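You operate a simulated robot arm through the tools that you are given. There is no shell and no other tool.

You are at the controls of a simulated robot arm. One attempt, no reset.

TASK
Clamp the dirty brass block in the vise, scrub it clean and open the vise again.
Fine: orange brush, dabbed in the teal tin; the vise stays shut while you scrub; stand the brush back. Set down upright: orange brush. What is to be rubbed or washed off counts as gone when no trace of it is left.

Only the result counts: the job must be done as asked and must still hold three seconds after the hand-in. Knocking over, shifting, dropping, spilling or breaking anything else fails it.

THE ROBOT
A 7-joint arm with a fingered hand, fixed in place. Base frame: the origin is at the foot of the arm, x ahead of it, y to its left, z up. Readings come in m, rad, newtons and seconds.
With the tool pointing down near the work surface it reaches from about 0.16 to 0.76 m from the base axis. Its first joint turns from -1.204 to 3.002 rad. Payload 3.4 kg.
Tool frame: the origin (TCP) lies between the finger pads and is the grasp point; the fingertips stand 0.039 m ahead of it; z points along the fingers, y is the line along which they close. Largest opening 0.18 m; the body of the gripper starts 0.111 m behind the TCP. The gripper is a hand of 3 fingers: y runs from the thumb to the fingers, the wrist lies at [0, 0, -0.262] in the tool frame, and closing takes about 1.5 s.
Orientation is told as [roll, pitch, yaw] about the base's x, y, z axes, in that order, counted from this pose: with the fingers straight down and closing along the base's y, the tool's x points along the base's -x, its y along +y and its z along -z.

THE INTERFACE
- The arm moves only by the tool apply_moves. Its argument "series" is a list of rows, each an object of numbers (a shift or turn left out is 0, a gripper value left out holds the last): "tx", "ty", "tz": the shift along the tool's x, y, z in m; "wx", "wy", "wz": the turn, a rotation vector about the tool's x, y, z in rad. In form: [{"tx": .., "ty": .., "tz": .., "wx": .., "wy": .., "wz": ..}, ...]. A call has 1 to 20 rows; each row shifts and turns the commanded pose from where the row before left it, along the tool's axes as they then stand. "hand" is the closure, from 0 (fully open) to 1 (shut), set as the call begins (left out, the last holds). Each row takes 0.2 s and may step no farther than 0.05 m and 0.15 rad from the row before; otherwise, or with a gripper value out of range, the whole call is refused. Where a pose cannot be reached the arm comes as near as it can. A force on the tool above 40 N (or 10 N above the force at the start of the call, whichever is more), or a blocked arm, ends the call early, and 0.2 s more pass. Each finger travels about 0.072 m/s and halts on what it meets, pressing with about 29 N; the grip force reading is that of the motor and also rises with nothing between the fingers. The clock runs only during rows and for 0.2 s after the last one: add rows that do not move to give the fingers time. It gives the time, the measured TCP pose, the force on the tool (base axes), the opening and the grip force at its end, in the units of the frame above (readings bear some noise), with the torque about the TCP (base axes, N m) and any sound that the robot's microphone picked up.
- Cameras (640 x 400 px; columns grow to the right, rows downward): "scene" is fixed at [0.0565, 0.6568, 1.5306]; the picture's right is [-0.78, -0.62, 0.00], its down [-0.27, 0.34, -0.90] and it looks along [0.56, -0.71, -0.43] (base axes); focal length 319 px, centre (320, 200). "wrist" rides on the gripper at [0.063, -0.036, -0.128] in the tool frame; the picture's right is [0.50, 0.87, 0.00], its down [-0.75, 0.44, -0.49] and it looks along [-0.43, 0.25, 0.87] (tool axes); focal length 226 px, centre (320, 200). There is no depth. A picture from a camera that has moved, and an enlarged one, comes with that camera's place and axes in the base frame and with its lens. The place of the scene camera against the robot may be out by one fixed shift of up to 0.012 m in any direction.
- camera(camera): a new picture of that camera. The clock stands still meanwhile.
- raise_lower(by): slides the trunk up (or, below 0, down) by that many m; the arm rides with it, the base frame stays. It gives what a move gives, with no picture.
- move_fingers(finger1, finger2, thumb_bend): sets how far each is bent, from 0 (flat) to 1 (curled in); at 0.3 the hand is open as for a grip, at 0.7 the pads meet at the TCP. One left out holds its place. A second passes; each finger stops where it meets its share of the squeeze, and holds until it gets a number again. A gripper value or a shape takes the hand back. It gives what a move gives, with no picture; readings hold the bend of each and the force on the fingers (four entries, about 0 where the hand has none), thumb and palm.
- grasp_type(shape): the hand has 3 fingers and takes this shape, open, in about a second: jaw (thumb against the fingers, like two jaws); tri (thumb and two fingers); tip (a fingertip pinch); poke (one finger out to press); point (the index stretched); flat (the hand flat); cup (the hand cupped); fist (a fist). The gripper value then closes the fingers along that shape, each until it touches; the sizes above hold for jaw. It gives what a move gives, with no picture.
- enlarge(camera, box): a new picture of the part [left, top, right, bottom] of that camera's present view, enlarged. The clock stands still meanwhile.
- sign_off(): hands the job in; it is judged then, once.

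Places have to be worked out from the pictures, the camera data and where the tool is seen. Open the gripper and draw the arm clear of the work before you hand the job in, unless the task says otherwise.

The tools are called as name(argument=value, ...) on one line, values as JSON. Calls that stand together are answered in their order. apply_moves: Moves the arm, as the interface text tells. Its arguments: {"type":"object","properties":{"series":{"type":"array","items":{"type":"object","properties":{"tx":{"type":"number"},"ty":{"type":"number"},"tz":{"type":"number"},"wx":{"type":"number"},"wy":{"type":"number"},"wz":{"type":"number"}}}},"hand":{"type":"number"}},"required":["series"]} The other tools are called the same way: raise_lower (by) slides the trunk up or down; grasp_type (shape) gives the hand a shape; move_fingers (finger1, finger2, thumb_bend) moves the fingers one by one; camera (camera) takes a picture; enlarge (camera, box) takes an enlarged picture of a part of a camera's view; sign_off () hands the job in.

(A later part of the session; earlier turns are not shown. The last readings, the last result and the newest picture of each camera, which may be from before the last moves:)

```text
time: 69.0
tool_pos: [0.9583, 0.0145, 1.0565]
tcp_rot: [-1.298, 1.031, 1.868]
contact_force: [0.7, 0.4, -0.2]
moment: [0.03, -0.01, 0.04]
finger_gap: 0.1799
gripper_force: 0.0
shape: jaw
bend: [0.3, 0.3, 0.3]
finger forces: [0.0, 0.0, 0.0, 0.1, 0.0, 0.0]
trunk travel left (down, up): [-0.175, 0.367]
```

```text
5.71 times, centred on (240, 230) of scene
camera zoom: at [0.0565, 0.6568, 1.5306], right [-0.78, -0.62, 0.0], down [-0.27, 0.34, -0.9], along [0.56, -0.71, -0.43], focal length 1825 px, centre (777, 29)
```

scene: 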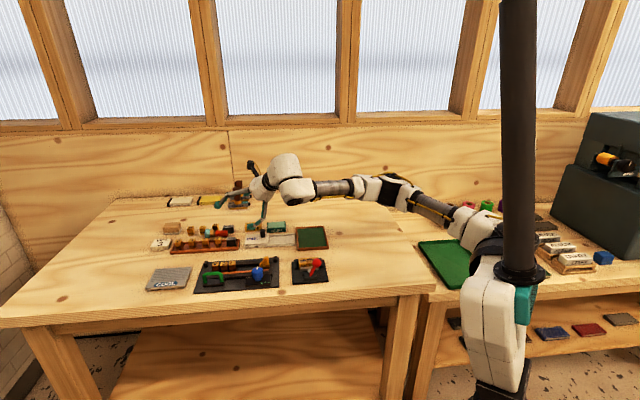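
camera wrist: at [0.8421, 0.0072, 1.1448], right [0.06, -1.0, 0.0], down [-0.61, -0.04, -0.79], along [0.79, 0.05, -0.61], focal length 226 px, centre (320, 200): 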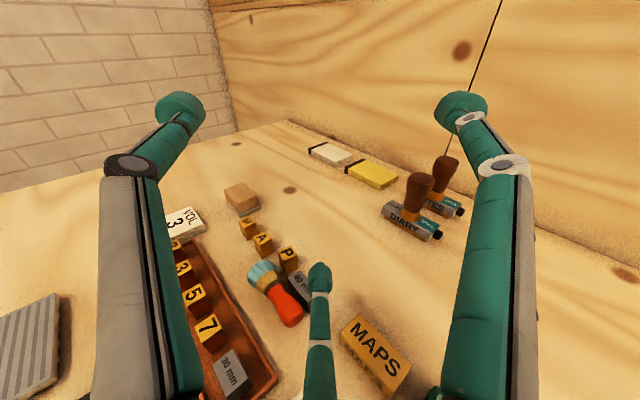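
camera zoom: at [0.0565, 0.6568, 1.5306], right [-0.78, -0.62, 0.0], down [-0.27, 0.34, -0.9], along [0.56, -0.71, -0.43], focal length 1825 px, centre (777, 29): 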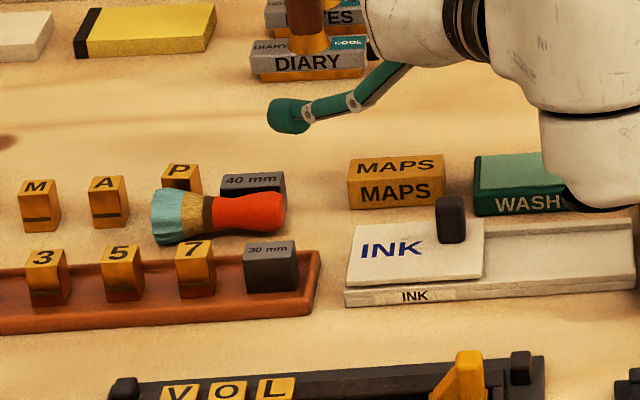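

The draw did shift the brush about 7 mm forward, and there's now a visible gap to the 40 mm block. I repeat that rolling draw from the bristle top for a few more millimetres.

apply_moves(series=[{"tx": -0.0153, "ty": -0.0318, "tz": 0.0188}, {"tx": -0.0153, "ty": -0.0318, "tz": 0.0188}, {"tx": -0.0171, "ty": 0.0099, "tz": 0.0028}, {"tx": -0.0103, "ty": 0.0059, "tz": 0.0017}, {}])

enlarge(camera="wrist", box=[260, 230, 420, 390])

enlarge(camera="scene", box=[190, 205, 270, 255])

```text
time: 70.2
tool_pos: [0.9927, 0.0852, 1.0256]
tcp_rot: [-1.3, 1.031, 1.865]
contact_force: [0.3, 0.4, 0.9]
moment: [0.0, 0.01, -0.02]
finger_gap: 0.1801
gripper_force: 0.1
shape: jaw
bend: [0.3, 0.3, 0.3]
finger forces: [0.0, 0.1, 0.0, 0.0, 0.0, 0.1]
trunk travel left (down, up): [-0.175, 0.367]
```

```text
2.50 times, centred on (340, 310) of wrist
camera zoom: at [0.8761, 0.0773, 1.1138], right [0.06, -1.0, 0.0], down [-0.61, -0.04, -0.79], along [0.79, 0.05, -0.61], focal length 565 px, centre (270, -75)
```

zoom: 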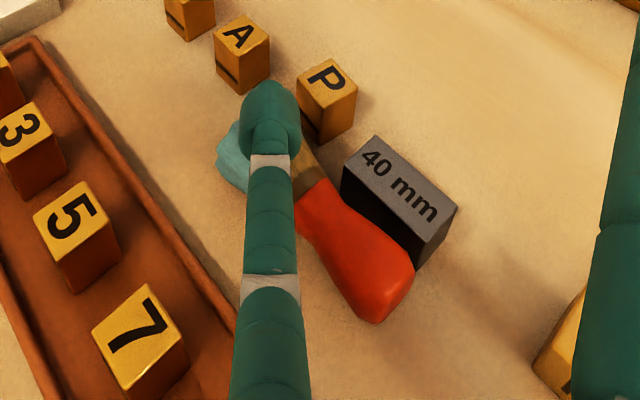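

```text
8.00 times, centred on (230, 230) of scene
camera zoom: at [0.0565, 0.6568, 1.5306], right [-0.78, -0.62, 0.0], down [-0.27, 0.34, -0.9], along [0.56, -0.71, -0.43], focal length 2555 px, centre (1040, -40)
```

zoom: 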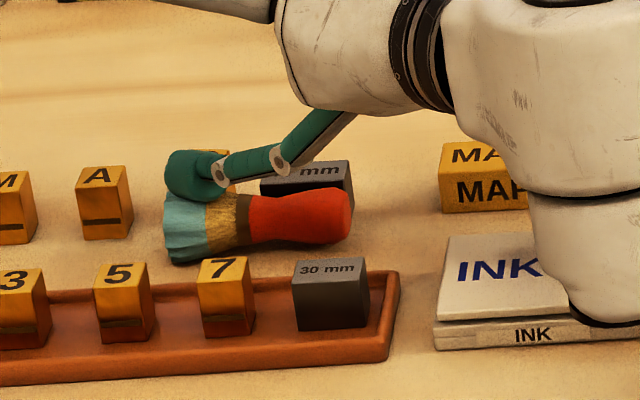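

Re-checking from both viewpoints, the brush has barely moved; the rolling draw was too light. I press down to about 4–5 N on the bristles this time before drawing forward.

apply_moves(series=[{"tx": -0.0043, "ty": 0.0025, "tz": 0.0007}, {"tx": -0.0026, "ty": 0.0015, "tz": 0.0004}, {}])

apply_moves(series=[{"tx": -0.0026, "ty": 0.0015, "tz": 0.0004}, {}])

```text
time: 71.0
tool_pos: [0.9923, 0.0834, 1.0175]
tcp_rot: [-1.302, 1.03, 1.864]
contact_force: [0.1, -0.3, 2.2]
moment: [0.02, -0.01, 0.0]
finger_gap: 0.1798
gripper_force: 0.1
shape: jaw
bend: [0.3, 0.31, 0.3]
finger forces: [0.1, 1.6, 0.0, 0.0, 0.1, 0.0]
trunk travel left (down, up): [-0.175, 0.367]
```

```text
time: 71.6
tool_pos: [0.9934, 0.0851, 1.0149]
tcp_rot: [-1.302, 1.031, 1.865]
contact_force: [-1.1, -0.5, 3.4]
moment: [0.0, 0.03, 0.0]
finger_gap: 0.1794
gripper_force: 0.1
shape: jaw
bend: [0.3, 0.33, 0.3]
finger forces: [0.0, 3.5, 0.0, 0.1, 0.0, 0.1]
trunk travel left (down, up): [-0.175, 0.367]
```

About 3.5 N now. Drawing 2 cm toward −F.

apply_moves(series=[{"tx": -0.0026, "ty": 0.0015, "tz": 0.0004}, {"tx": -0.0023, "ty": -0.003, "tz": -0.0033}, {"tx": -0.0023, "ty": -0.003, "tz": -0.0033}, {"tx": -0.0023, "ty": -0.003, "tz": -0.0033}, {"tx": -0.0023, "ty": -0.003, "tz": -0.0033}, {}])

enlarge(camera="scene", box=[190, 205, 270, 255])

enlarge(camera="wrist", box=[260, 230, 420, 390])

```text
time: 73.0
tool_pos: [0.9779, 0.0994, 1.0109]
tcp_rot: [-1.302, 1.031, 1.866]
contact_force: [0.6, -0.9, 5.0]
moment: [-0.1, -0.18, -0.03]
finger_gap: 0.1792
gripper_force: 0.2
shape: jaw
bend: [0.3, 0.34, 0.3]
finger forces: [0.0, 4.4, 0.1, 0.0, 0.0, 0.1]
trunk travel left (down, up): [-0.175, 0.367]
```

```text
8.00 times, centred on (230, 230) of scene
camera zoom: at [0.0565, 0.6568, 1.5306], right [-0.78, -0.62, 0.0], down [-0.27, 0.34, -0.9], along [0.56, -0.71, -0.43], focal length 2555 px, centre (1040, -40)
```

zoom: 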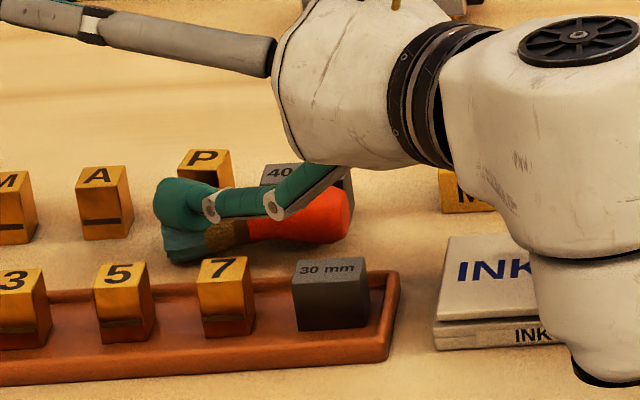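

```text
2.50 times, centred on (340, 310) of wrist
camera zoom: at [0.8613, 0.092, 1.0996], right [0.06, -1.0, 0.0], down [-0.61, -0.04, -0.79], along [0.79, 0.05, -0.61], focal length 565 px, centre (270, -75)
```

zoom: 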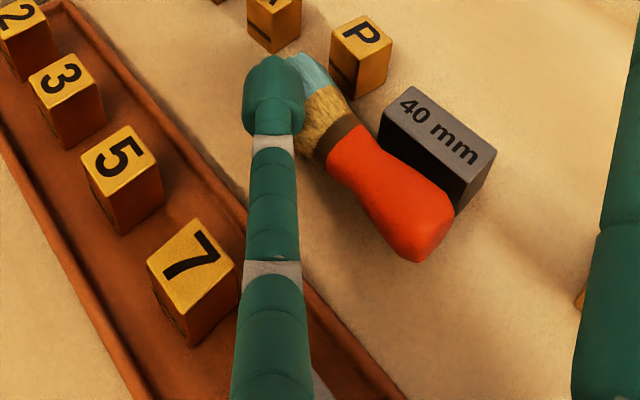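

Friction on the brush is too low for drawing from the top; pushes square-on do work. I go back to the bristle end and push about 2 cm more along −L, which still passes the 40 mm block because the bristles are narrower near the ferrule.

apply_moves(series=[{"tx": 0.0257, "ty": -0.0149, "tz": -0.0042}, {"tx": 0.0025, "ty": -0.006, "tz": 0.0368}, {"tx": -0.0172, "ty": 0.0099, "tz": 0.0028}, {"tx": -0.012, "ty": 0.0069, "tz": 0.0019}, {}])

enlarge(camera="wrist", box=[260, 230, 420, 390])

enlarge(camera="scene", box=[190, 205, 270, 255])

```text
time: 74.2
tool_pos: [1.0153, 0.1071, 1.007]
tcp_rot: [-1.306, 1.03, 1.861]
contact_force: [-0.4, 0.3, 6.1]
moment: [0.05, 0.2, -0.02]
finger_gap: 0.1796
gripper_force: 0.1
shape: jaw
bend: [0.3, 0.33, 0.3]
finger forces: [0.0, 6.2, 0.0, 0.0, 0.0, 0.0]
trunk travel left (down, up): [-0.175, 0.367]
```

```text
2.50 times, centred on (340, 310) of wrist
camera zoom: at [0.8981, 0.0998, 1.0949], right [0.06, -1.0, 0.0], down [-0.6, -0.04, -0.8], along [0.79, 0.05, -0.61], focal length 565 px, centre (270, -75)
```

zoom: 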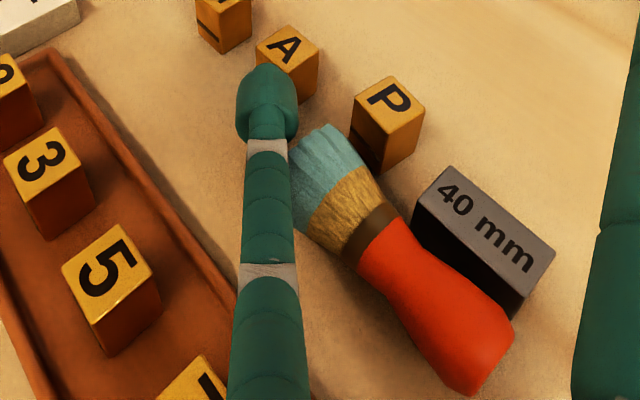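

```text
8.00 times, centred on (230, 230) of scene
camera zoom: at [0.0565, 0.6568, 1.5306], right [-0.78, -0.62, 0.0], down [-0.27, 0.34, -0.9], along [0.56, -0.71, -0.43], focal length 2555 px, centre (1040, -40)
```

zoom: 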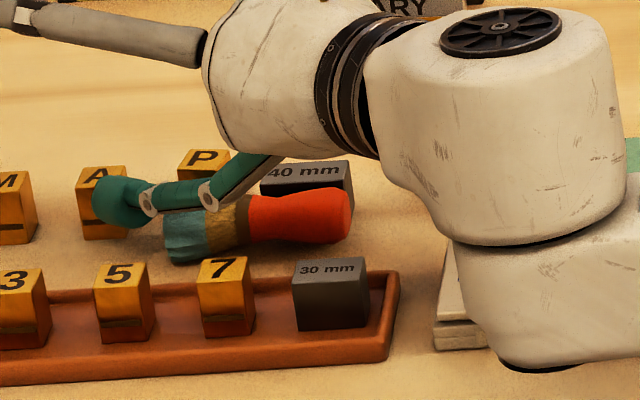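

The knuckle rests lightly on the bristles; I raise 5 mm and then push 2.5 cm along −L.

apply_moves(series=[{"tx": 0.0043, "ty": -0.0025, "tz": -0.0007}, {"tx": 0.0012, "ty": 0.0031, "tz": -0.0037}, {"tx": 0.0012, "ty": 0.0031, "tz": -0.0037}, {"tx": 0.0012, "ty": 0.0031, "tz": -0.0037}, {"tx": 0.0012, "ty": 0.0031, "tz": -0.0037}, {}])

enlarge(camera="wrist", box=[260, 230, 420, 390])

enlarge(camera="scene", box=[190, 205, 270, 255])

```text
time: 75.6
tool_pos: [1.0017, 0.0919, 1.011]
tcp_rot: [-1.301, 1.029, 1.864]
contact_force: [1.7, 1.4, 3.0]
moment: [0.17, -0.17, 0.01]
finger_gap: 0.1793
gripper_force: 0.1
shape: jaw
bend: [0.3, 0.33, 0.3]
finger forces: [0.0, 3.7, 0.0, 0.0, 0.1, 0.1]
trunk travel left (down, up): [-0.175, 0.367]
```

```text
2.50 times, centred on (340, 310) of wrist
camera zoom: at [0.8857, 0.0849, 1.0998], right [0.06, -1.0, 0.0], down [-0.61, -0.04, -0.79], along [0.79, 0.05, -0.61], focal length 565 px, centre (270, -75)
```

zoom: 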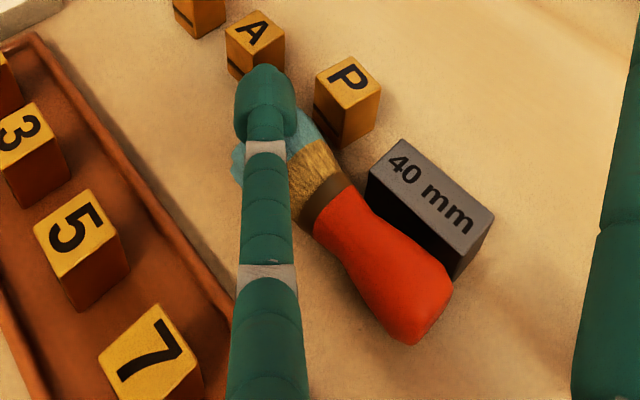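

```text
8.00 times, centred on (230, 230) of scene
camera zoom: at [0.0565, 0.6568, 1.5306], right [-0.78, -0.62, 0.0], down [-0.27, 0.34, -0.9], along [0.56, -0.71, -0.43], focal length 2555 px, centre (1040, -40)
```

zoom: 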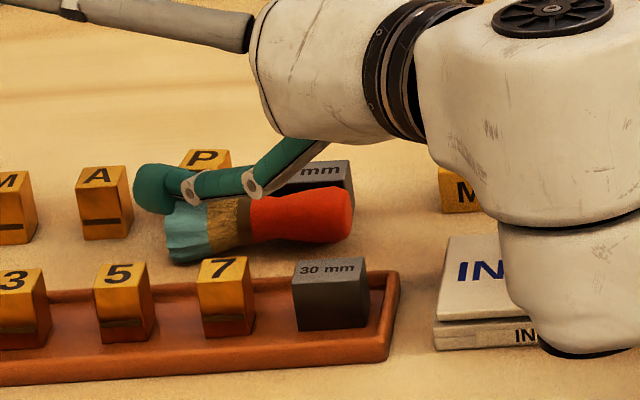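

The tip rode up over the bristles. A slightly steeper stick (75°) lifts its knuckle relative to the tip, so I raise, reduce the tilt by 7° and set the tip down lower behind the bristle end.

apply_moves(series=[{"tx": 0.03, "ty": -0.0173, "tz": -0.0049}, {"wx": -0.061, "wy": -0.1057}, {"tx": -0.0017, "ty": -0.0163, "tz": 0.0251}, {"tx": -0.018, "ty": 0.0104, "tz": 0.0056}, {"tx": -0.012, "ty": 0.0069, "tz": 0.0037}, {"tx": -0.006, "ty": 0.0035, "tz": 0.0019}, {}])

enlarge(camera="wrist", box=[260, 230, 420, 390])

enlarge(camera="scene", box=[190, 205, 270, 255])

```text
time: 77.2
tool_pos: [1.0277, 0.1116, 1.0043]
tcp_rot: [-1.084, 0.992, 2.051]
contact_force: [0.5, 0.4, 4.1]
moment: [-0.13, 0.05, -0.05]
finger_gap: 0.1795
gripper_force: 0.1
shape: jaw
bend: [0.3, 0.32, 0.3]
finger forces: [0.0, 4.5, 0.0, 0.0, 0.0, 0.0]
trunk travel left (down, up): [-0.175, 0.367]
```

```text
2.50 times, centred on (340, 310) of wrist
camera zoom: at [0.9232, 0.1052, 1.1071], right [0.06, -1.0, 0.0], down [-0.7, -0.04, -0.72], along [0.71, 0.04, -0.7], focal length 565 px, centre (270, -75)
```

zoom: 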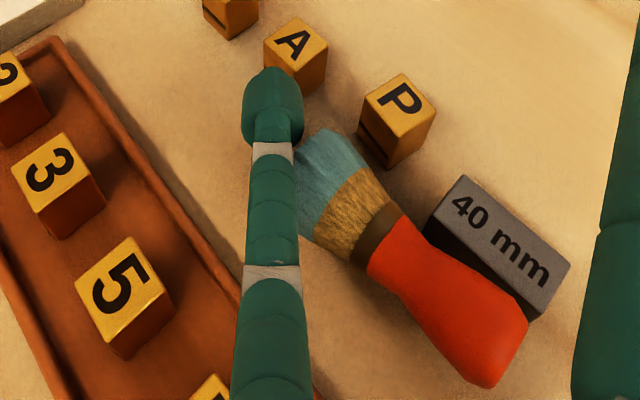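

```text
8.00 times, centred on (230, 230) of scene
camera zoom: at [0.0565, 0.6568, 1.5306], right [-0.78, -0.62, 0.0], down [-0.27, 0.34, -0.9], along [0.56, -0.71, -0.43], focal length 2555 px, centre (1040, -40)
```

zoom: 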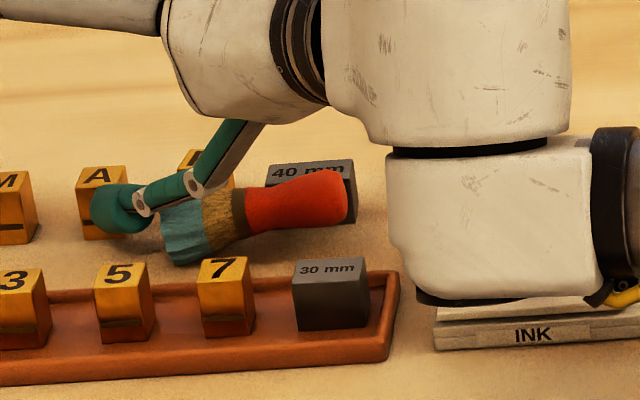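

The knuckle pressed on the bristles and swung the handle against the 40 mm block. I lift off, shift the tip 5 mm toward −F so the knuckle stays clear, and come down again checking for zero contact.

apply_moves(series=[{"tx": 0.0251, "ty": -0.0145, "tz": -0.0078}, {"tx": -0.0026, "ty": -0.0028, "tz": -0.0032}, {"tx": -0.0125, "ty": 0.0072, "tz": 0.0039}, {"tx": -0.0105, "ty": 0.0061, "tz": 0.0033}, {}])

enlarge(camera="wrist", box=[260, 230, 420, 390])

enlarge(camera="scene", box=[190, 205, 270, 255])

```text
time: 78.4
tool_pos: [1.0252, 0.114, 1.0066]
tcp_rot: [-1.083, 0.992, 2.052]
contact_force: [-0.3, 0.5, 1.9]
moment: [0.02, 0.08, -0.01]
finger_gap: 0.1799
gripper_force: 0.1
shape: jaw
bend: [0.3, 0.31, 0.3]
finger forces: [0.1, 1.9, 0.1, 0.0, 0.0, 0.0]
trunk travel left (down, up): [-0.175, 0.367]
```

```text
2.50 times, centred on (340, 310) of wrist
camera zoom: at [0.9204, 0.1064, 1.1087], right [0.06, -1.0, 0.0], down [-0.7, -0.04, -0.72], along [0.71, 0.05, -0.7], focal length 565 px, centre (270, -75)
```

zoom: 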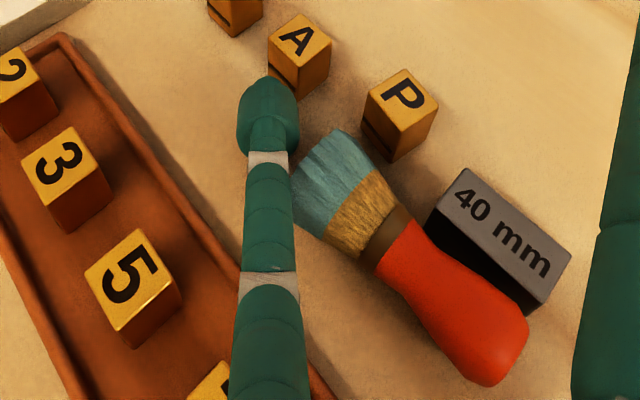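

```text
8.00 times, centred on (230, 230) of scene
camera zoom: at [0.0565, 0.6568, 1.5306], right [-0.78, -0.62, 0.0], down [-0.27, 0.34, -0.9], along [0.56, -0.71, -0.43], focal length 2555 px, centre (1040, -40)
```

zoom: 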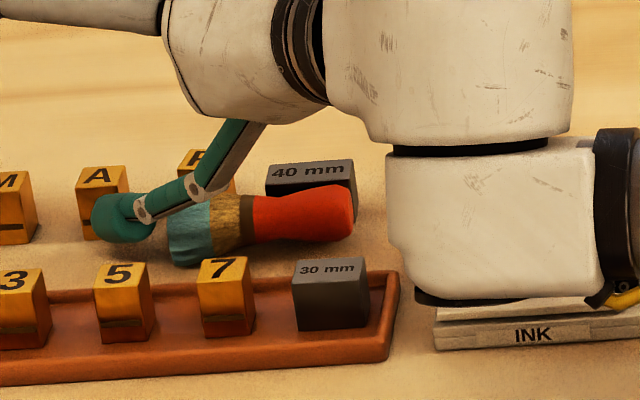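

Only a faint touch (2 N). I raise 2 mm and push along −L in small steps, watching the result.

apply_moves(series=[{"tx": 0.0017, "ty": -0.001, "tz": -0.0005}, {"tx": 0.0009, "ty": 0.0034, "tz": -0.0036}, {"tx": 0.0009, "ty": 0.0034, "tz": -0.0036}, {"tx": 0.0009, "ty": 0.0034, "tz": -0.0036}, {}])

enlarge(camera="wrist", box=[260, 230, 420, 390])

enlarge(camera="scene", box=[190, 205, 270, 255])

```text
time: 79.6
tool_pos: [1.0132, 0.1023, 1.0085]
tcp_rot: [-1.083, 0.99, 2.051]
contact_force: [0.2, 1.1, 1.3]
moment: [0.09, -0.01, -0.01]
finger_gap: 0.1798
gripper_force: 0.1
shape: jaw
bend: [0.3, 0.31, 0.3]
finger forces: [0.0, 2.4, 0.1, 0.1, 0.0, 0.1]
trunk travel left (down, up): [-0.175, 0.367]
```

```text
2.50 times, centred on (340, 310) of wrist
camera zoom: at [0.9085, 0.0939, 1.1105], right [0.06, -1.0, 0.0], down [-0.7, -0.04, -0.71], along [0.71, 0.05, -0.7], focal length 565 px, centre (270, -75)
```

zoom: 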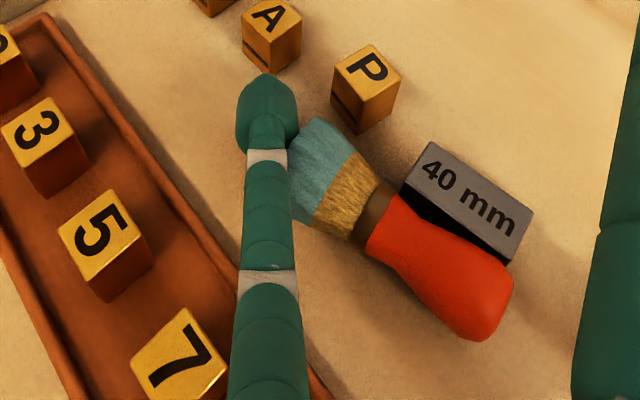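

```text
8.00 times, centred on (230, 230) of scene
camera zoom: at [0.0565, 0.6568, 1.5306], right [-0.78, -0.62, 0.0], down [-0.27, 0.34, -0.9], along [0.56, -0.71, -0.43], focal length 2555 px, centre (1040, -40)
```

zoom: 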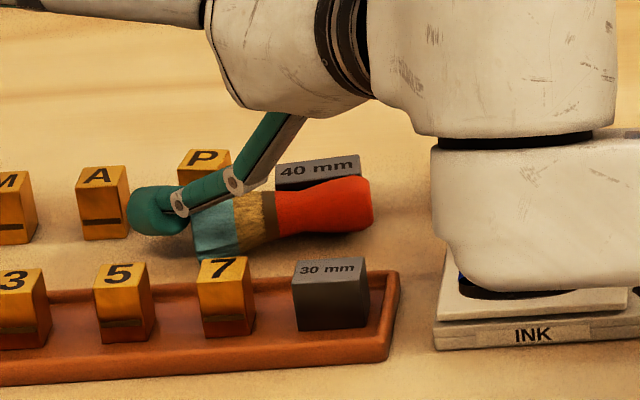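

The brush advanced 1 cm, but its handle also dragged the 40 mm block a few millimetres; I'll put that block back later too. Now I go behind the handle's end (between the 40 mm and MAPS blocks) to push it forward, away from the block.

apply_moves(series=[{"tx": 0.0377, "ty": -0.0218, "tz": -0.0116}, {"tx": 0.0138, "ty": 0.0313, "tz": -0.0138}, {"tx": 0.0138, "ty": 0.0313, "tz": -0.0138}, {"tx": 0.0138, "ty": 0.0313, "tz": -0.0138}, {}])

camera(camera="wrist")

enlarge(camera="wrist", box=[210, 230, 370, 390])

enlarge(camera="scene", box=[190, 195, 290, 265])

```text
time: 80.8
tool_pos: [0.9756, -0.0007, 1.0514]
tcp_rot: [-1.08, 0.992, 2.054]
contact_force: [-1.1, 0.7, -0.4]
moment: [-0.02, 0.02, -0.01]
finger_gap: 0.18
gripper_force: 0.0
shape: jaw
bend: [0.3, 0.3, 0.3]
finger forces: [0.0, 0.0, 0.0, 0.1, 0.0, 0.0]
trunk travel left (down, up): [-0.175, 0.367]
```

```text
taken
camera wrist: at [0.8705, -0.0065, 1.1532], right [0.06, -1.0, 0.0], down [-0.7, -0.04, -0.71], along [0.71, 0.04, -0.7], focal length 226 px, centre (320, 200)
```

wrist: 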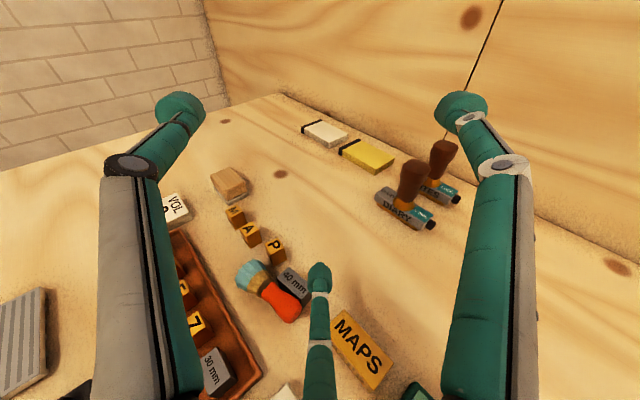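

```text
2.50 times, centred on (290, 310) of wrist
camera zoom: at [0.8705, -0.0065, 1.1532], right [0.06, -1.0, 0.0], down [-0.7, -0.04, -0.71], along [0.71, 0.04, -0.7], focal length 565 px, centre (395, -75)
```

zoom: 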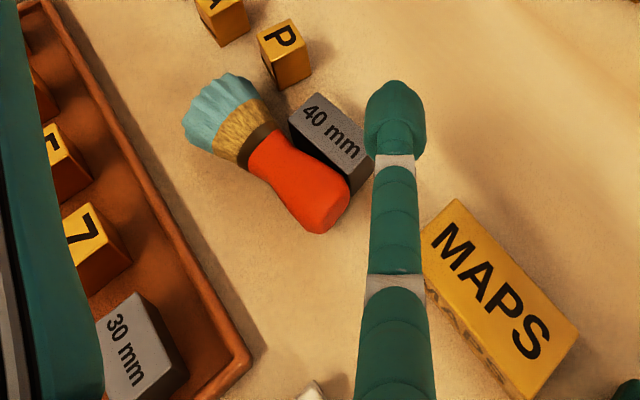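

```text
5.71 times, centred on (240, 230) of scene
camera zoom: at [0.0565, 0.6568, 1.5306], right [-0.78, -0.62, 0.0], down [-0.27, 0.34, -0.9], along [0.56, -0.71, -0.43], focal length 1825 px, centre (777, 29)
```

zoom: 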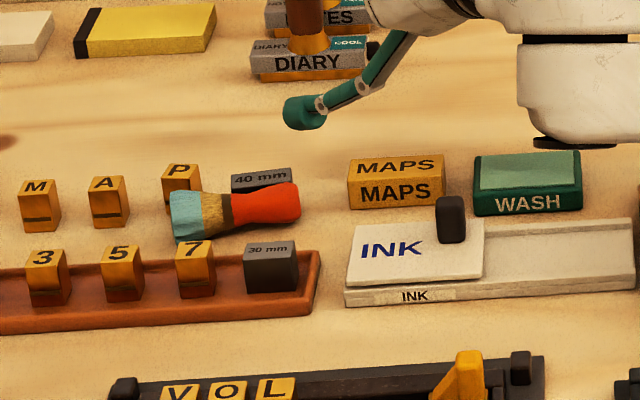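

There is now a 3.5 cm gap between the 40 mm block and P, right behind the brush's ferrule and close to its centre of mass. Pushing there toward −F should shift the brush forward without turning it. I move the tip above that gap with a slightly steeper stick.

apply_moves(series=[{"wx": -0.0437, "wy": -0.0756}, {"tx": -0.004, "ty": -0.0252, "tz": 0.025}, {"tx": -0.004, "ty": -0.0252, "tz": 0.025}, {}])

enlarge(camera="wrist", box=[240, 210, 400, 370])

enlarge(camera="scene", box=[190, 195, 270, 250])

```text
time: 81.8
tool_pos: [1.0285, 0.0485, 1.0507]
tcp_rot: [-0.945, 0.949, 2.167]
contact_force: [0.1, 0.3, -0.2]
moment: [-0.01, -0.01, -0.02]
finger_gap: 0.18
gripper_force: 0.1
shape: jaw
bend: [0.3, 0.3, 0.3]
finger forces: [0.0, 0.0, 0.1, 0.1, 0.0, 0.1]
trunk travel left (down, up): [-0.175, 0.367]
```

```text
2.50 times, centred on (320, 290) of wrist
camera zoom: at [0.9323, 0.042, 1.1624], right [0.06, -1.0, 0.0], down [-0.76, -0.05, -0.65], along [0.65, 0.04, -0.76], focal length 565 px, centre (320, -25)
```

zoom: 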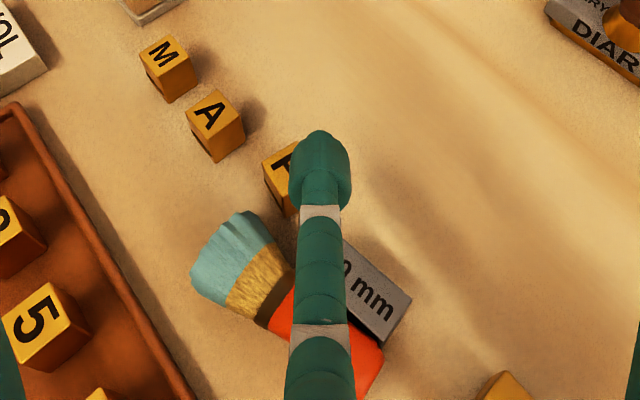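

```text
7.27 times, centred on (230, 222) of scene
camera zoom: at [0.0565, 0.6568, 1.5306], right [-0.78, -0.62, 0.0], down [-0.27, 0.34, -0.9], along [0.56, -0.71, -0.43], focal length 2323 px, centre (974, 36)
```

zoom: 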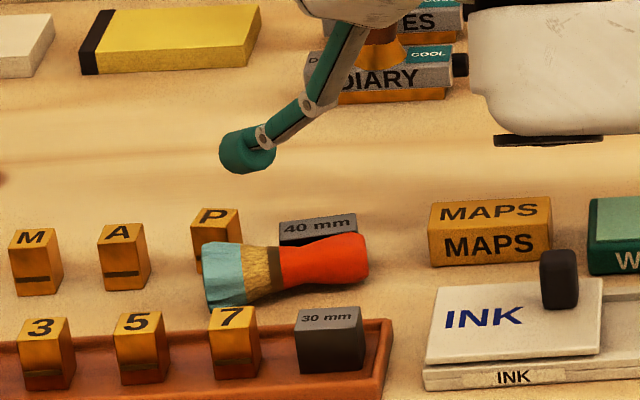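

The gap behind the ferrule is about as wide as the fingertip. Both neighbours need re-placing anyway, so a millimetre of nudge there is acceptable. I line up with the gap centre and lower most of the way, checking for contact.

apply_moves(series=[{"tx": -0.0036, "ty": -0.0035, "tz": -0.0039}, {"tx": -0.0244, "ty": 0.0141, "tz": 0.0103}, {"tx": -0.0065, "ty": 0.0038, "tz": 0.0027}, {}])

enlarge(camera="wrist", box=[240, 210, 400, 370])

enlarge(camera="scene", box=[200, 205, 260, 250])

```text
time: 82.8
tool_pos: [1.0239, 0.0494, 1.0155]
tcp_rot: [-0.945, 0.949, 2.163]
contact_force: [0.4, 0.2, 0.3]
moment: [0.01, 0.0, 0.02]
finger_gap: 0.1801
gripper_force: 0.1
shape: jaw
bend: [0.3, 0.3, 0.3]
finger forces: [0.0, 0.1, 0.0, 0.0, 0.0, 0.0]
trunk travel left (down, up): [-0.175, 0.367]
```

```text
2.50 times, centred on (320, 290) of wrist
camera zoom: at [0.9275, 0.0424, 1.1258], right [0.06, -1.0, 0.0], down [-0.76, -0.04, -0.65], along [0.65, 0.04, -0.76], focal length 565 px, centre (320, -25)
```

zoom: 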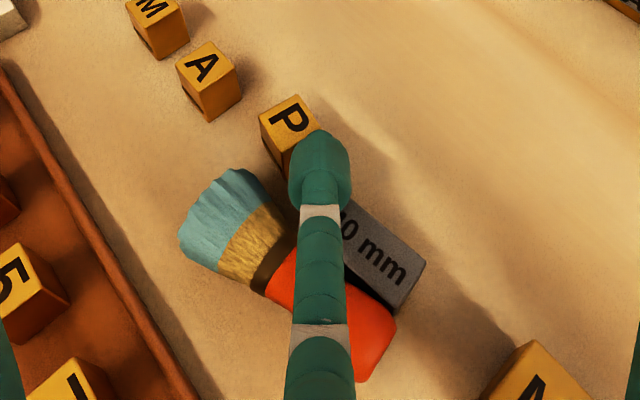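

```text
8.89 times, centred on (230, 228) of scene
camera zoom: at [0.0565, 0.6568, 1.5306], right [-0.78, -0.62, 0.0], down [-0.27, 0.34, -0.9], along [0.56, -0.71, -0.43], focal length 2839 px, centre (1120, -44)
```

zoom: 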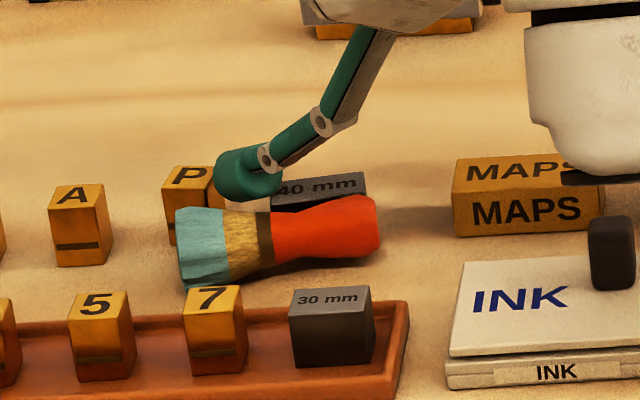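

The tip sits exactly between P and the 40 mm block at their top level, still no contact. I lower a further 8 mm carefully.

apply_moves(series=[{"tx": -0.0033, "ty": 0.0019, "tz": 0.0014}, {}])

apply_moves(series=[{"tx": -0.0033, "ty": 0.0019, "tz": 0.0014}, {}])

enlarge(camera="scene", box=[200, 205, 260, 250])

```text
time: 83.4
tool_pos: [1.0216, 0.0518, 1.0123]
tcp_rot: [-0.946, 0.949, 2.164]
contact_force: [0.5, -0.6, -0.1]
moment: [0.03, 0.01, 0.0]
finger_gap: 0.1799
gripper_force: 0.1
shape: jaw
bend: [0.3, 0.3, 0.3]
finger forces: [0.0, 0.1, 0.1, 0.0, 0.0, 0.1]
trunk travel left (down, up): [-0.175, 0.367]
```

```text
time: 84.0
tool_pos: [1.0227, 0.0516, 1.0073]
tcp_rot: [-0.946, 0.952, 2.163]
contact_force: [-0.1, -0.8, 1.3]
moment: [-0.04, 0.05, 0.02]
finger_gap: 0.1798
gripper_force: 0.1
shape: jaw
bend: [0.3, 0.31, 0.3]
finger forces: [0.0, 2.0, 0.1, 0.0, 0.1, 0.0]
trunk travel left (down, up): [-0.175, 0.367]
```

```text
8.89 times, centred on (230, 228) of scene
camera zoom: at [0.0565, 0.6568, 1.5306], right [-0.78, -0.62, 0.0], down [-0.27, 0.34, -0.9], along [0.56, -0.71, -0.43], focal length 2839 px, centre (1120, -44)
```

zoom: 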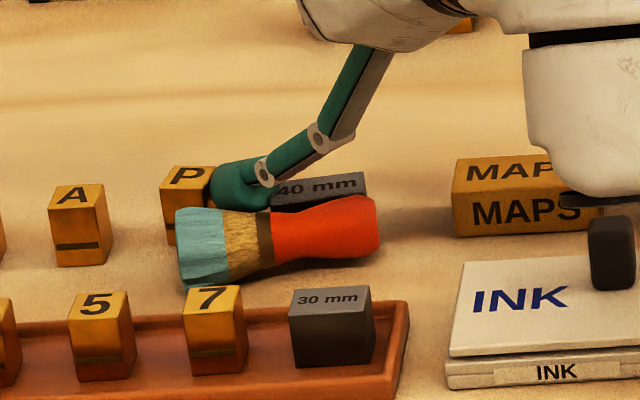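

Light contact in the gap. Now I push toward −F in 5 mm steps, sinking 2 mm more, to shift the brush forward.

apply_moves(series=[{"tx": -0.0045, "ty": -0.0018, "tz": -0.0024}, {"tx": -0.0029, "ty": -0.0027, "tz": -0.0031}, {"tx": -0.0029, "ty": -0.0027, "tz": -0.0031}, {}])

enlarge(camera="scene", box=[200, 205, 260, 250])

enlarge(camera="wrist", box=[240, 210, 400, 370])

```text
time: 85.0
tool_pos: [1.0121, 0.0622, 1.0052]
tcp_rot: [-0.946, 0.952, 2.165]
contact_force: [1.0, -1.3, 3.1]
moment: [-0.12, 0.02, 0.05]
finger_gap: 0.1796
gripper_force: 0.0
shape: jaw
bend: [0.3, 0.33, 0.3]
finger forces: [0.0, 4.4, 0.0, 0.0, 0.0, 0.0]
trunk travel left (down, up): [-0.175, 0.367]
```

```text
8.89 times, centred on (230, 228) of scene
camera zoom: at [0.0565, 0.6568, 1.5306], right [-0.78, -0.62, 0.0], down [-0.27, 0.34, -0.9], along [0.56, -0.71, -0.43], focal length 2839 px, centre (1120, -44)
```

zoom: 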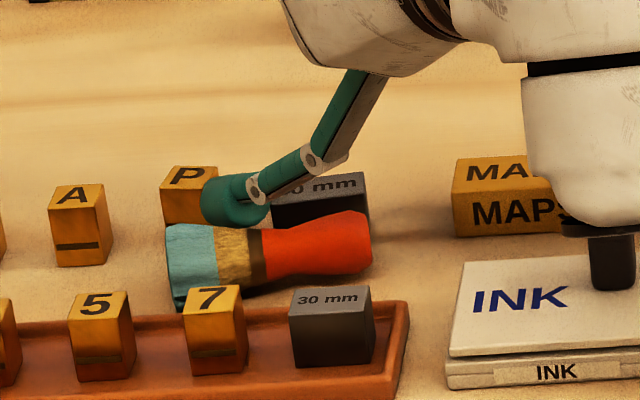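

```text
2.50 times, centred on (320, 290) of wrist
camera zoom: at [0.9162, 0.0566, 1.1159], right [0.06, -1.0, 0.0], down [-0.76, -0.05, -0.65], along [0.65, 0.04, -0.76], focal length 565 px, centre (320, -25)
```

zoom: 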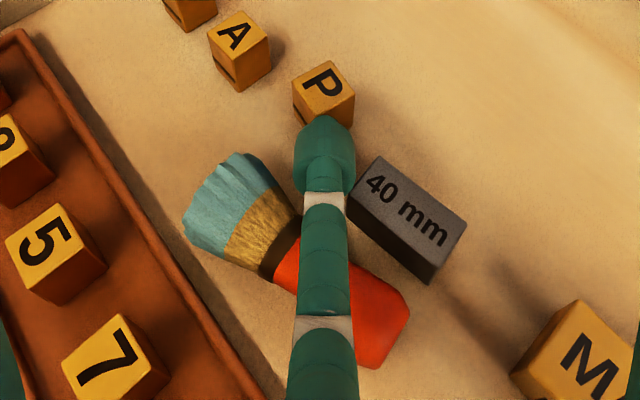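

The brush moved forward nicely and is clear of the 40 mm block. Next I turn it straight again by pushing the bristles gently backward from the tray side, which swings the handle forward. I lift over to that spot and lower just above the tray rim.

apply_moves(series=[{"tx": 0.0326, "ty": -0.0188, "tz": -0.0137}, {"tx": -0.0215, "ty": -0.0252, "tz": -0.0166}, {"tx": -0.0215, "ty": -0.0252, "tz": -0.0166}, {"tx": -0.0203, "ty": 0.0118, "tz": 0.0086}, {}])

enlarge(camera="wrist", box=[240, 210, 400, 370])

enlarge(camera="scene", box=[190, 205, 260, 255])

```text
time: 86.2
tool_pos: [0.9721, 0.1254, 1.0188]
tcp_rot: [-0.95, 0.949, 2.162]
contact_force: [-0.3, -0.5, -1.2]
moment: [-0.01, 0.02, 0.03]
finger_gap: 0.1797
gripper_force: 0.1
shape: jaw
bend: [0.3, 0.3, 0.3]
finger forces: [0.0, 0.0, 0.1, 0.0, 0.0, 0.1]
trunk travel left (down, up): [-0.175, 0.367]
```

```text
2.50 times, centred on (320, 290) of wrist
camera zoom: at [0.8769, 0.1193, 1.1295], right [0.06, -1.0, 0.0], down [-0.76, -0.05, -0.65], along [0.65, 0.04, -0.76], focal length 565 px, centre (320, -25)
```

zoom: 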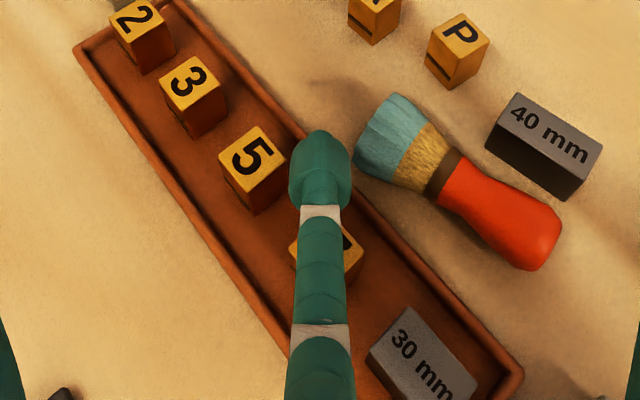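

```text
8.00 times, centred on (225, 230) of scene
camera zoom: at [0.0565, 0.6568, 1.5306], right [-0.78, -0.62, 0.0], down [-0.27, 0.34, -0.9], along [0.56, -0.71, -0.43], focal length 2555 px, centre (1080, -40)
```

zoom: 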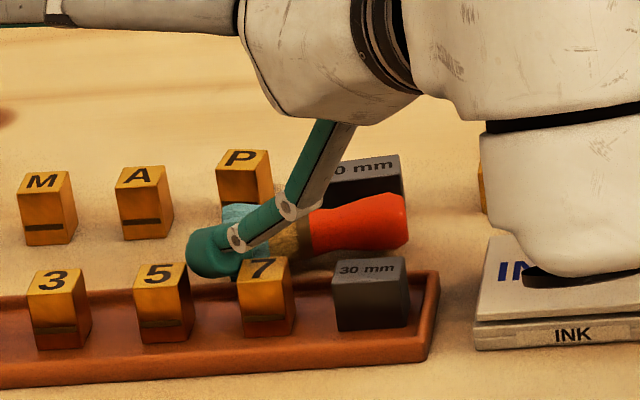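

Very clear view now. I lower 1.3 cm and push the bristles about 1.2 cm toward +F.

apply_moves(series=[{"tx": -0.0106, "ty": 0.0061, "tz": 0.0044}, {"tx": 0.0023, "ty": 0.0021, "tz": 0.0025}, {"tx": 0.0023, "ty": 0.0021, "tz": 0.0025}, {"tx": 0.0023, "ty": 0.0021, "tz": 0.0025}, {"tx": 0.0023, "ty": 0.0021, "tz": 0.0025}, {}])

enlarge(camera="wrist", box=[240, 210, 400, 370])

enlarge(camera="scene", box=[190, 205, 260, 255])

```text
time: 87.6
tool_pos: [0.9847, 0.1156, 1.007]
tcp_rot: [-0.944, 0.951, 2.166]
contact_force: [0.0, 0.2, 1.5]
moment: [0.02, 0.06, -0.02]
finger_gap: 0.1797
gripper_force: 0.1
shape: jaw
bend: [0.3, 0.31, 0.3]
finger forces: [0.0, 1.6, 0.0, 0.0, 0.1, 0.0]
trunk travel left (down, up): [-0.175, 0.367]
```

```text
2.50 times, centred on (320, 290) of wrist
camera zoom: at [0.889, 0.1086, 1.1174], right [0.06, -1.0, 0.0], down [-0.76, -0.05, -0.65], along [0.65, 0.04, -0.76], focal length 565 px, centre (320, -25)
```

zoom: 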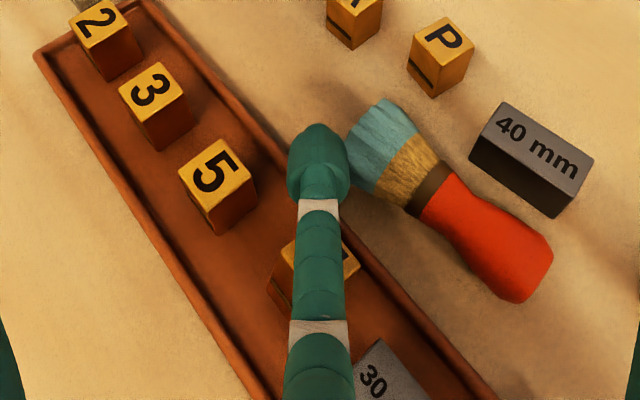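

```text
8.00 times, centred on (225, 230) of scene
camera zoom: at [0.0565, 0.6568, 1.5306], right [-0.78, -0.62, 0.0], down [-0.27, 0.34, -0.9], along [0.56, -0.71, -0.43], focal length 2555 px, centre (1080, -40)
```

zoom: 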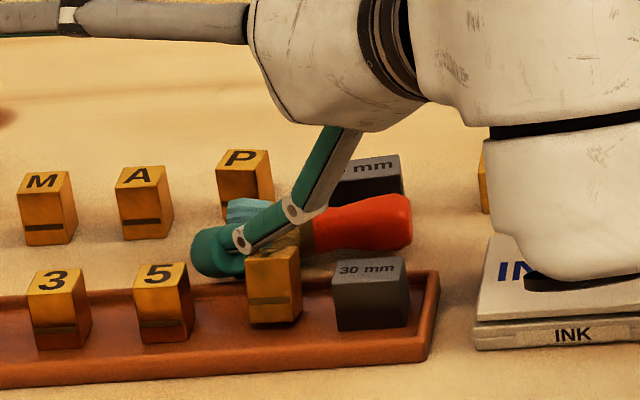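

The stick's knuckle may have touched the "7" block. I lift straight up and check.

apply_moves(series=[{"tx": 0.0244, "ty": -0.0141, "tz": -0.0103}, {"tx": 0.0244, "ty": -0.0141, "tz": -0.0103}, {}])

camera(camera="wrist")

enlarge(camera="scene", box=[180, 210, 250, 255])

enlarge(camera="scene", box=[150, 180, 260, 255])

```text
time: 88.4
tool_pos: [0.9845, 0.1127, 1.0672]
tcp_rot: [-0.944, 0.95, 2.166]
contact_force: [-0.1, 0.2, -0.3]
moment: [0.02, -0.01, 0.0]
finger_gap: 0.1797
gripper_force: 0.1
shape: jaw
bend: [0.3, 0.3, 0.3]
finger forces: [0.0, 0.1, 0.0, 0.0, 0.0, 0.0]
trunk travel left (down, up): [-0.175, 0.367]
```

```text
taken
camera wrist: at [0.8887, 0.1071, 1.1771], right [0.06, -1.0, 0.0], down [-0.76, -0.05, -0.65], along [0.65, 0.04, -0.76], focal length 226 px, centre (320, 200)
```

wrist: 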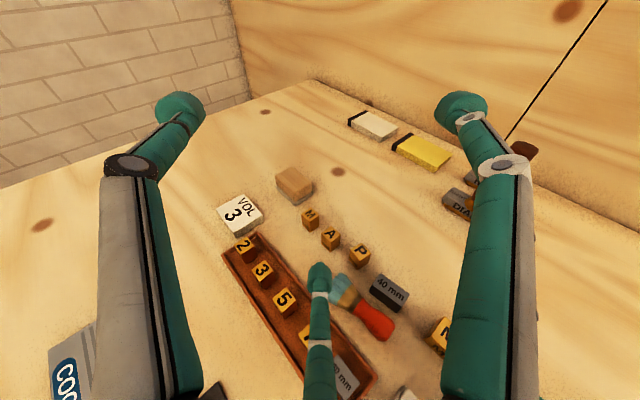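

```text
8.89 times, centred on (215, 232) of scene
camera zoom: at [0.0565, 0.6568, 1.5306], right [-0.78, -0.62, 0.0], down [-0.27, 0.34, -0.9], along [0.56, -0.71, -0.43], focal length 2839 px, centre (1253, -89)
```

zoom: 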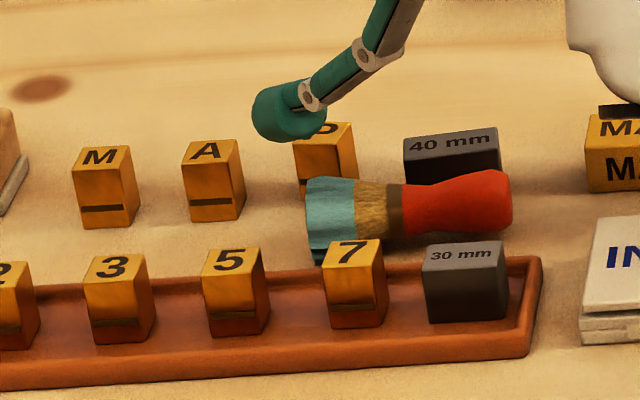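

```text
5.33 times, centred on (205, 218) of scene
camera zoom: at [0.0565, 0.6568, 1.5306], right [-0.78, -0.62, 0.0], down [-0.27, 0.34, -0.9], along [0.56, -0.71, -0.43], focal length 1704 px, centre (933, 107)
```

zoom: 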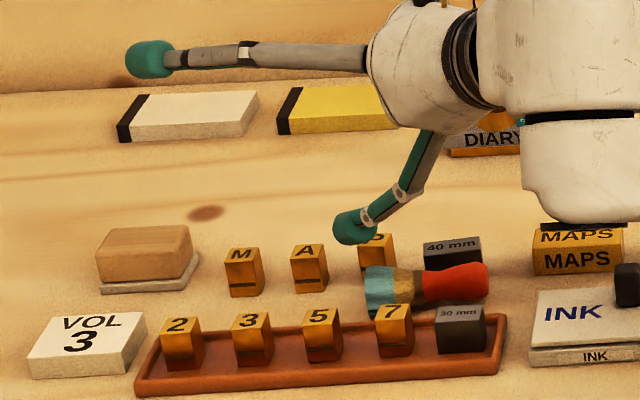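

The 7 block shifted only about 2–3 mm. The brush turned partly straight. I zoom in for its current position.

enlarge(camera="wrist", box=[290, 220, 430, 380])

```text
2.50 times, centred on (360, 300) of wrist
camera zoom: at [0.8887, 0.1071, 1.1771], right [0.06, -1.0, 0.0], down [-0.76, -0.05, -0.65], along [0.65, 0.04, -0.76], focal length 565 px, centre (220, -50)
```

zoom: 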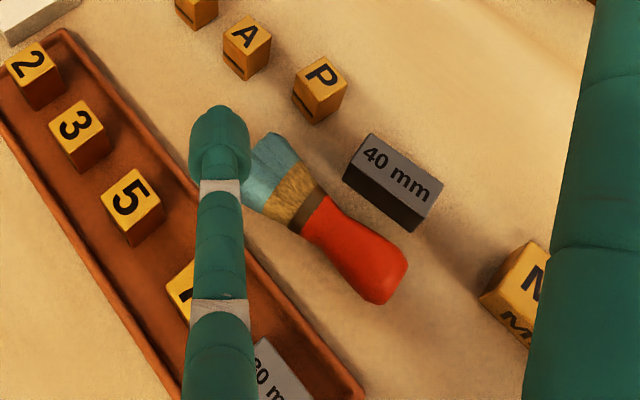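

Brush now: handle end at L≈0.693, bristle end at L≈0.773, well clear of the 40 mm block. I set the stick behind the bristle end again, centred, to push it along the corridor.

apply_moves(series=[{"tx": 0.0147, "ty": 0.0027, "tz": 0.0309}, {"tx": -0.0325, "ty": 0.0188, "tz": 0.0137}, {"tx": -0.008, "ty": 0.0046, "tz": 0.0034}, {"tx": -0.008, "ty": 0.0046, "tz": 0.0034}, {}])

enlarge(camera="wrist", box=[260, 210, 420, 370])

enlarge(camera="scene", box=[190, 205, 260, 255])

```text
time: 89.6
tool_pos: [1.0176, 0.1066, 1.0091]
tcp_rot: [-0.945, 0.952, 2.166]
contact_force: [0.2, -0.5, 0.3]
moment: [0.01, 0.0, 0.0]
finger_gap: 0.1798
gripper_force: 0.1
shape: jaw
bend: [0.3, 0.3, 0.3]
finger forces: [0.1, 0.5, 0.0, 0.0, 0.0, 0.0]
trunk travel left (down, up): [-0.175, 0.367]
```

```text
2.50 times, centred on (340, 290) of wrist
camera zoom: at [0.9222, 0.1002, 1.1189], right [0.06, -1.0, 0.0], down [-0.76, -0.05, -0.65], along [0.65, 0.04, -0.76], focal length 565 px, centre (270, -25)
```

zoom: 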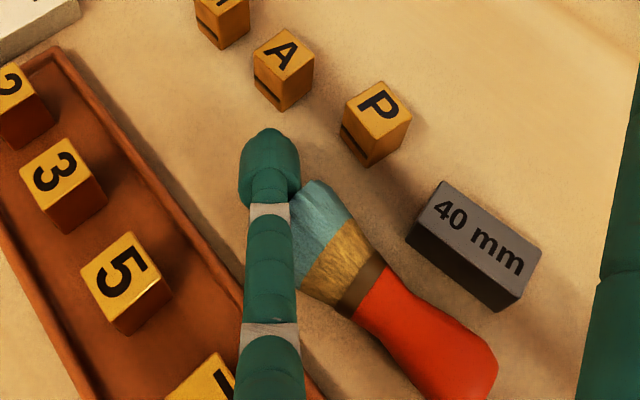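

```text
8.00 times, centred on (225, 230) of scene
camera zoom: at [0.0565, 0.6568, 1.5306], right [-0.78, -0.62, 0.0], down [-0.27, 0.34, -0.9], along [0.56, -0.71, -0.43], focal length 2555 px, centre (1080, -40)
```

zoom: 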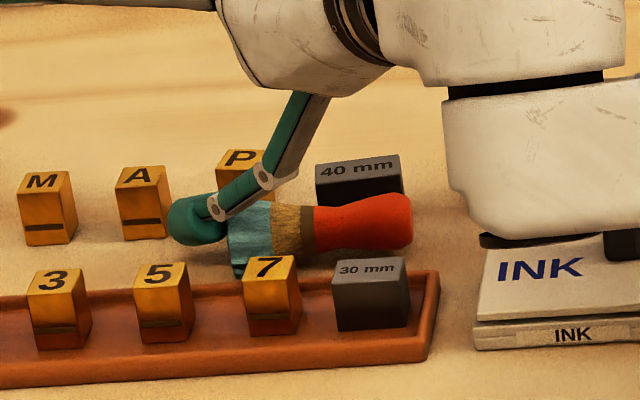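

In place with barely a touch. I push 3 cm along −L in 5 mm steps.

apply_moves(series=[{"tx": 0.0005, "ty": 0.0035, "tz": -0.0035}, {"tx": 0.0005, "ty": 0.0035, "tz": -0.0035}, {"tx": 0.0005, "ty": 0.0035, "tz": -0.0035}, {"tx": 0.0005, "ty": 0.0035, "tz": -0.0035}, {}])

enlarge(camera="wrist", box=[260, 210, 420, 370])

enlarge(camera="scene", box=[190, 205, 270, 255])

```text
time: 90.8
tool_pos: [1.0027, 0.0919, 1.0059]
tcp_rot: [-0.943, 0.952, 2.163]
contact_force: [0.9, 0.5, -0.2]
moment: [0.01, 0.01, 0.01]
finger_gap: 0.1798
gripper_force: 0.2
shape: jaw
bend: [0.3, 0.31, 0.3]
finger forces: [0.1, 1.1, 0.0, 0.0, 0.0, 0.1]
trunk travel left (down, up): [-0.175, 0.367]
```

```text
2.50 times, centred on (340, 290) of wrist
camera zoom: at [0.9076, 0.0851, 1.1184], right [0.06, -1.0, 0.0], down [-0.76, -0.05, -0.65], along [0.65, 0.04, -0.76], focal length 565 px, centre (270, -25)
```

zoom: 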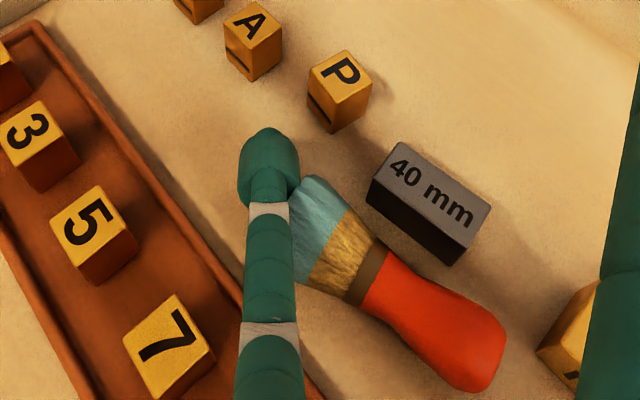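

```text
8.00 times, centred on (230, 230) of scene
camera zoom: at [0.0565, 0.6568, 1.5306], right [-0.78, -0.62, 0.0], down [-0.27, 0.34, -0.9], along [0.56, -0.71, -0.43], focal length 2555 px, centre (1040, -40)
```

zoom: 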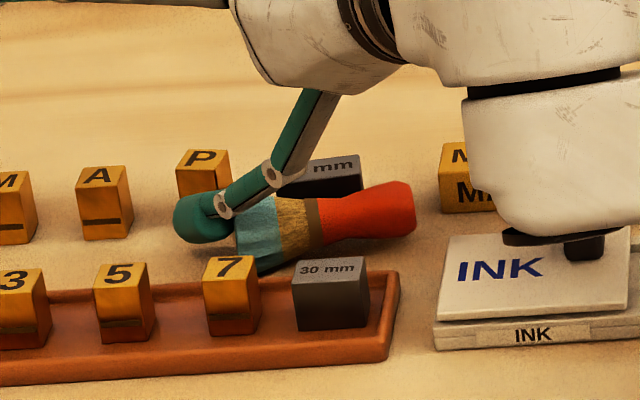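

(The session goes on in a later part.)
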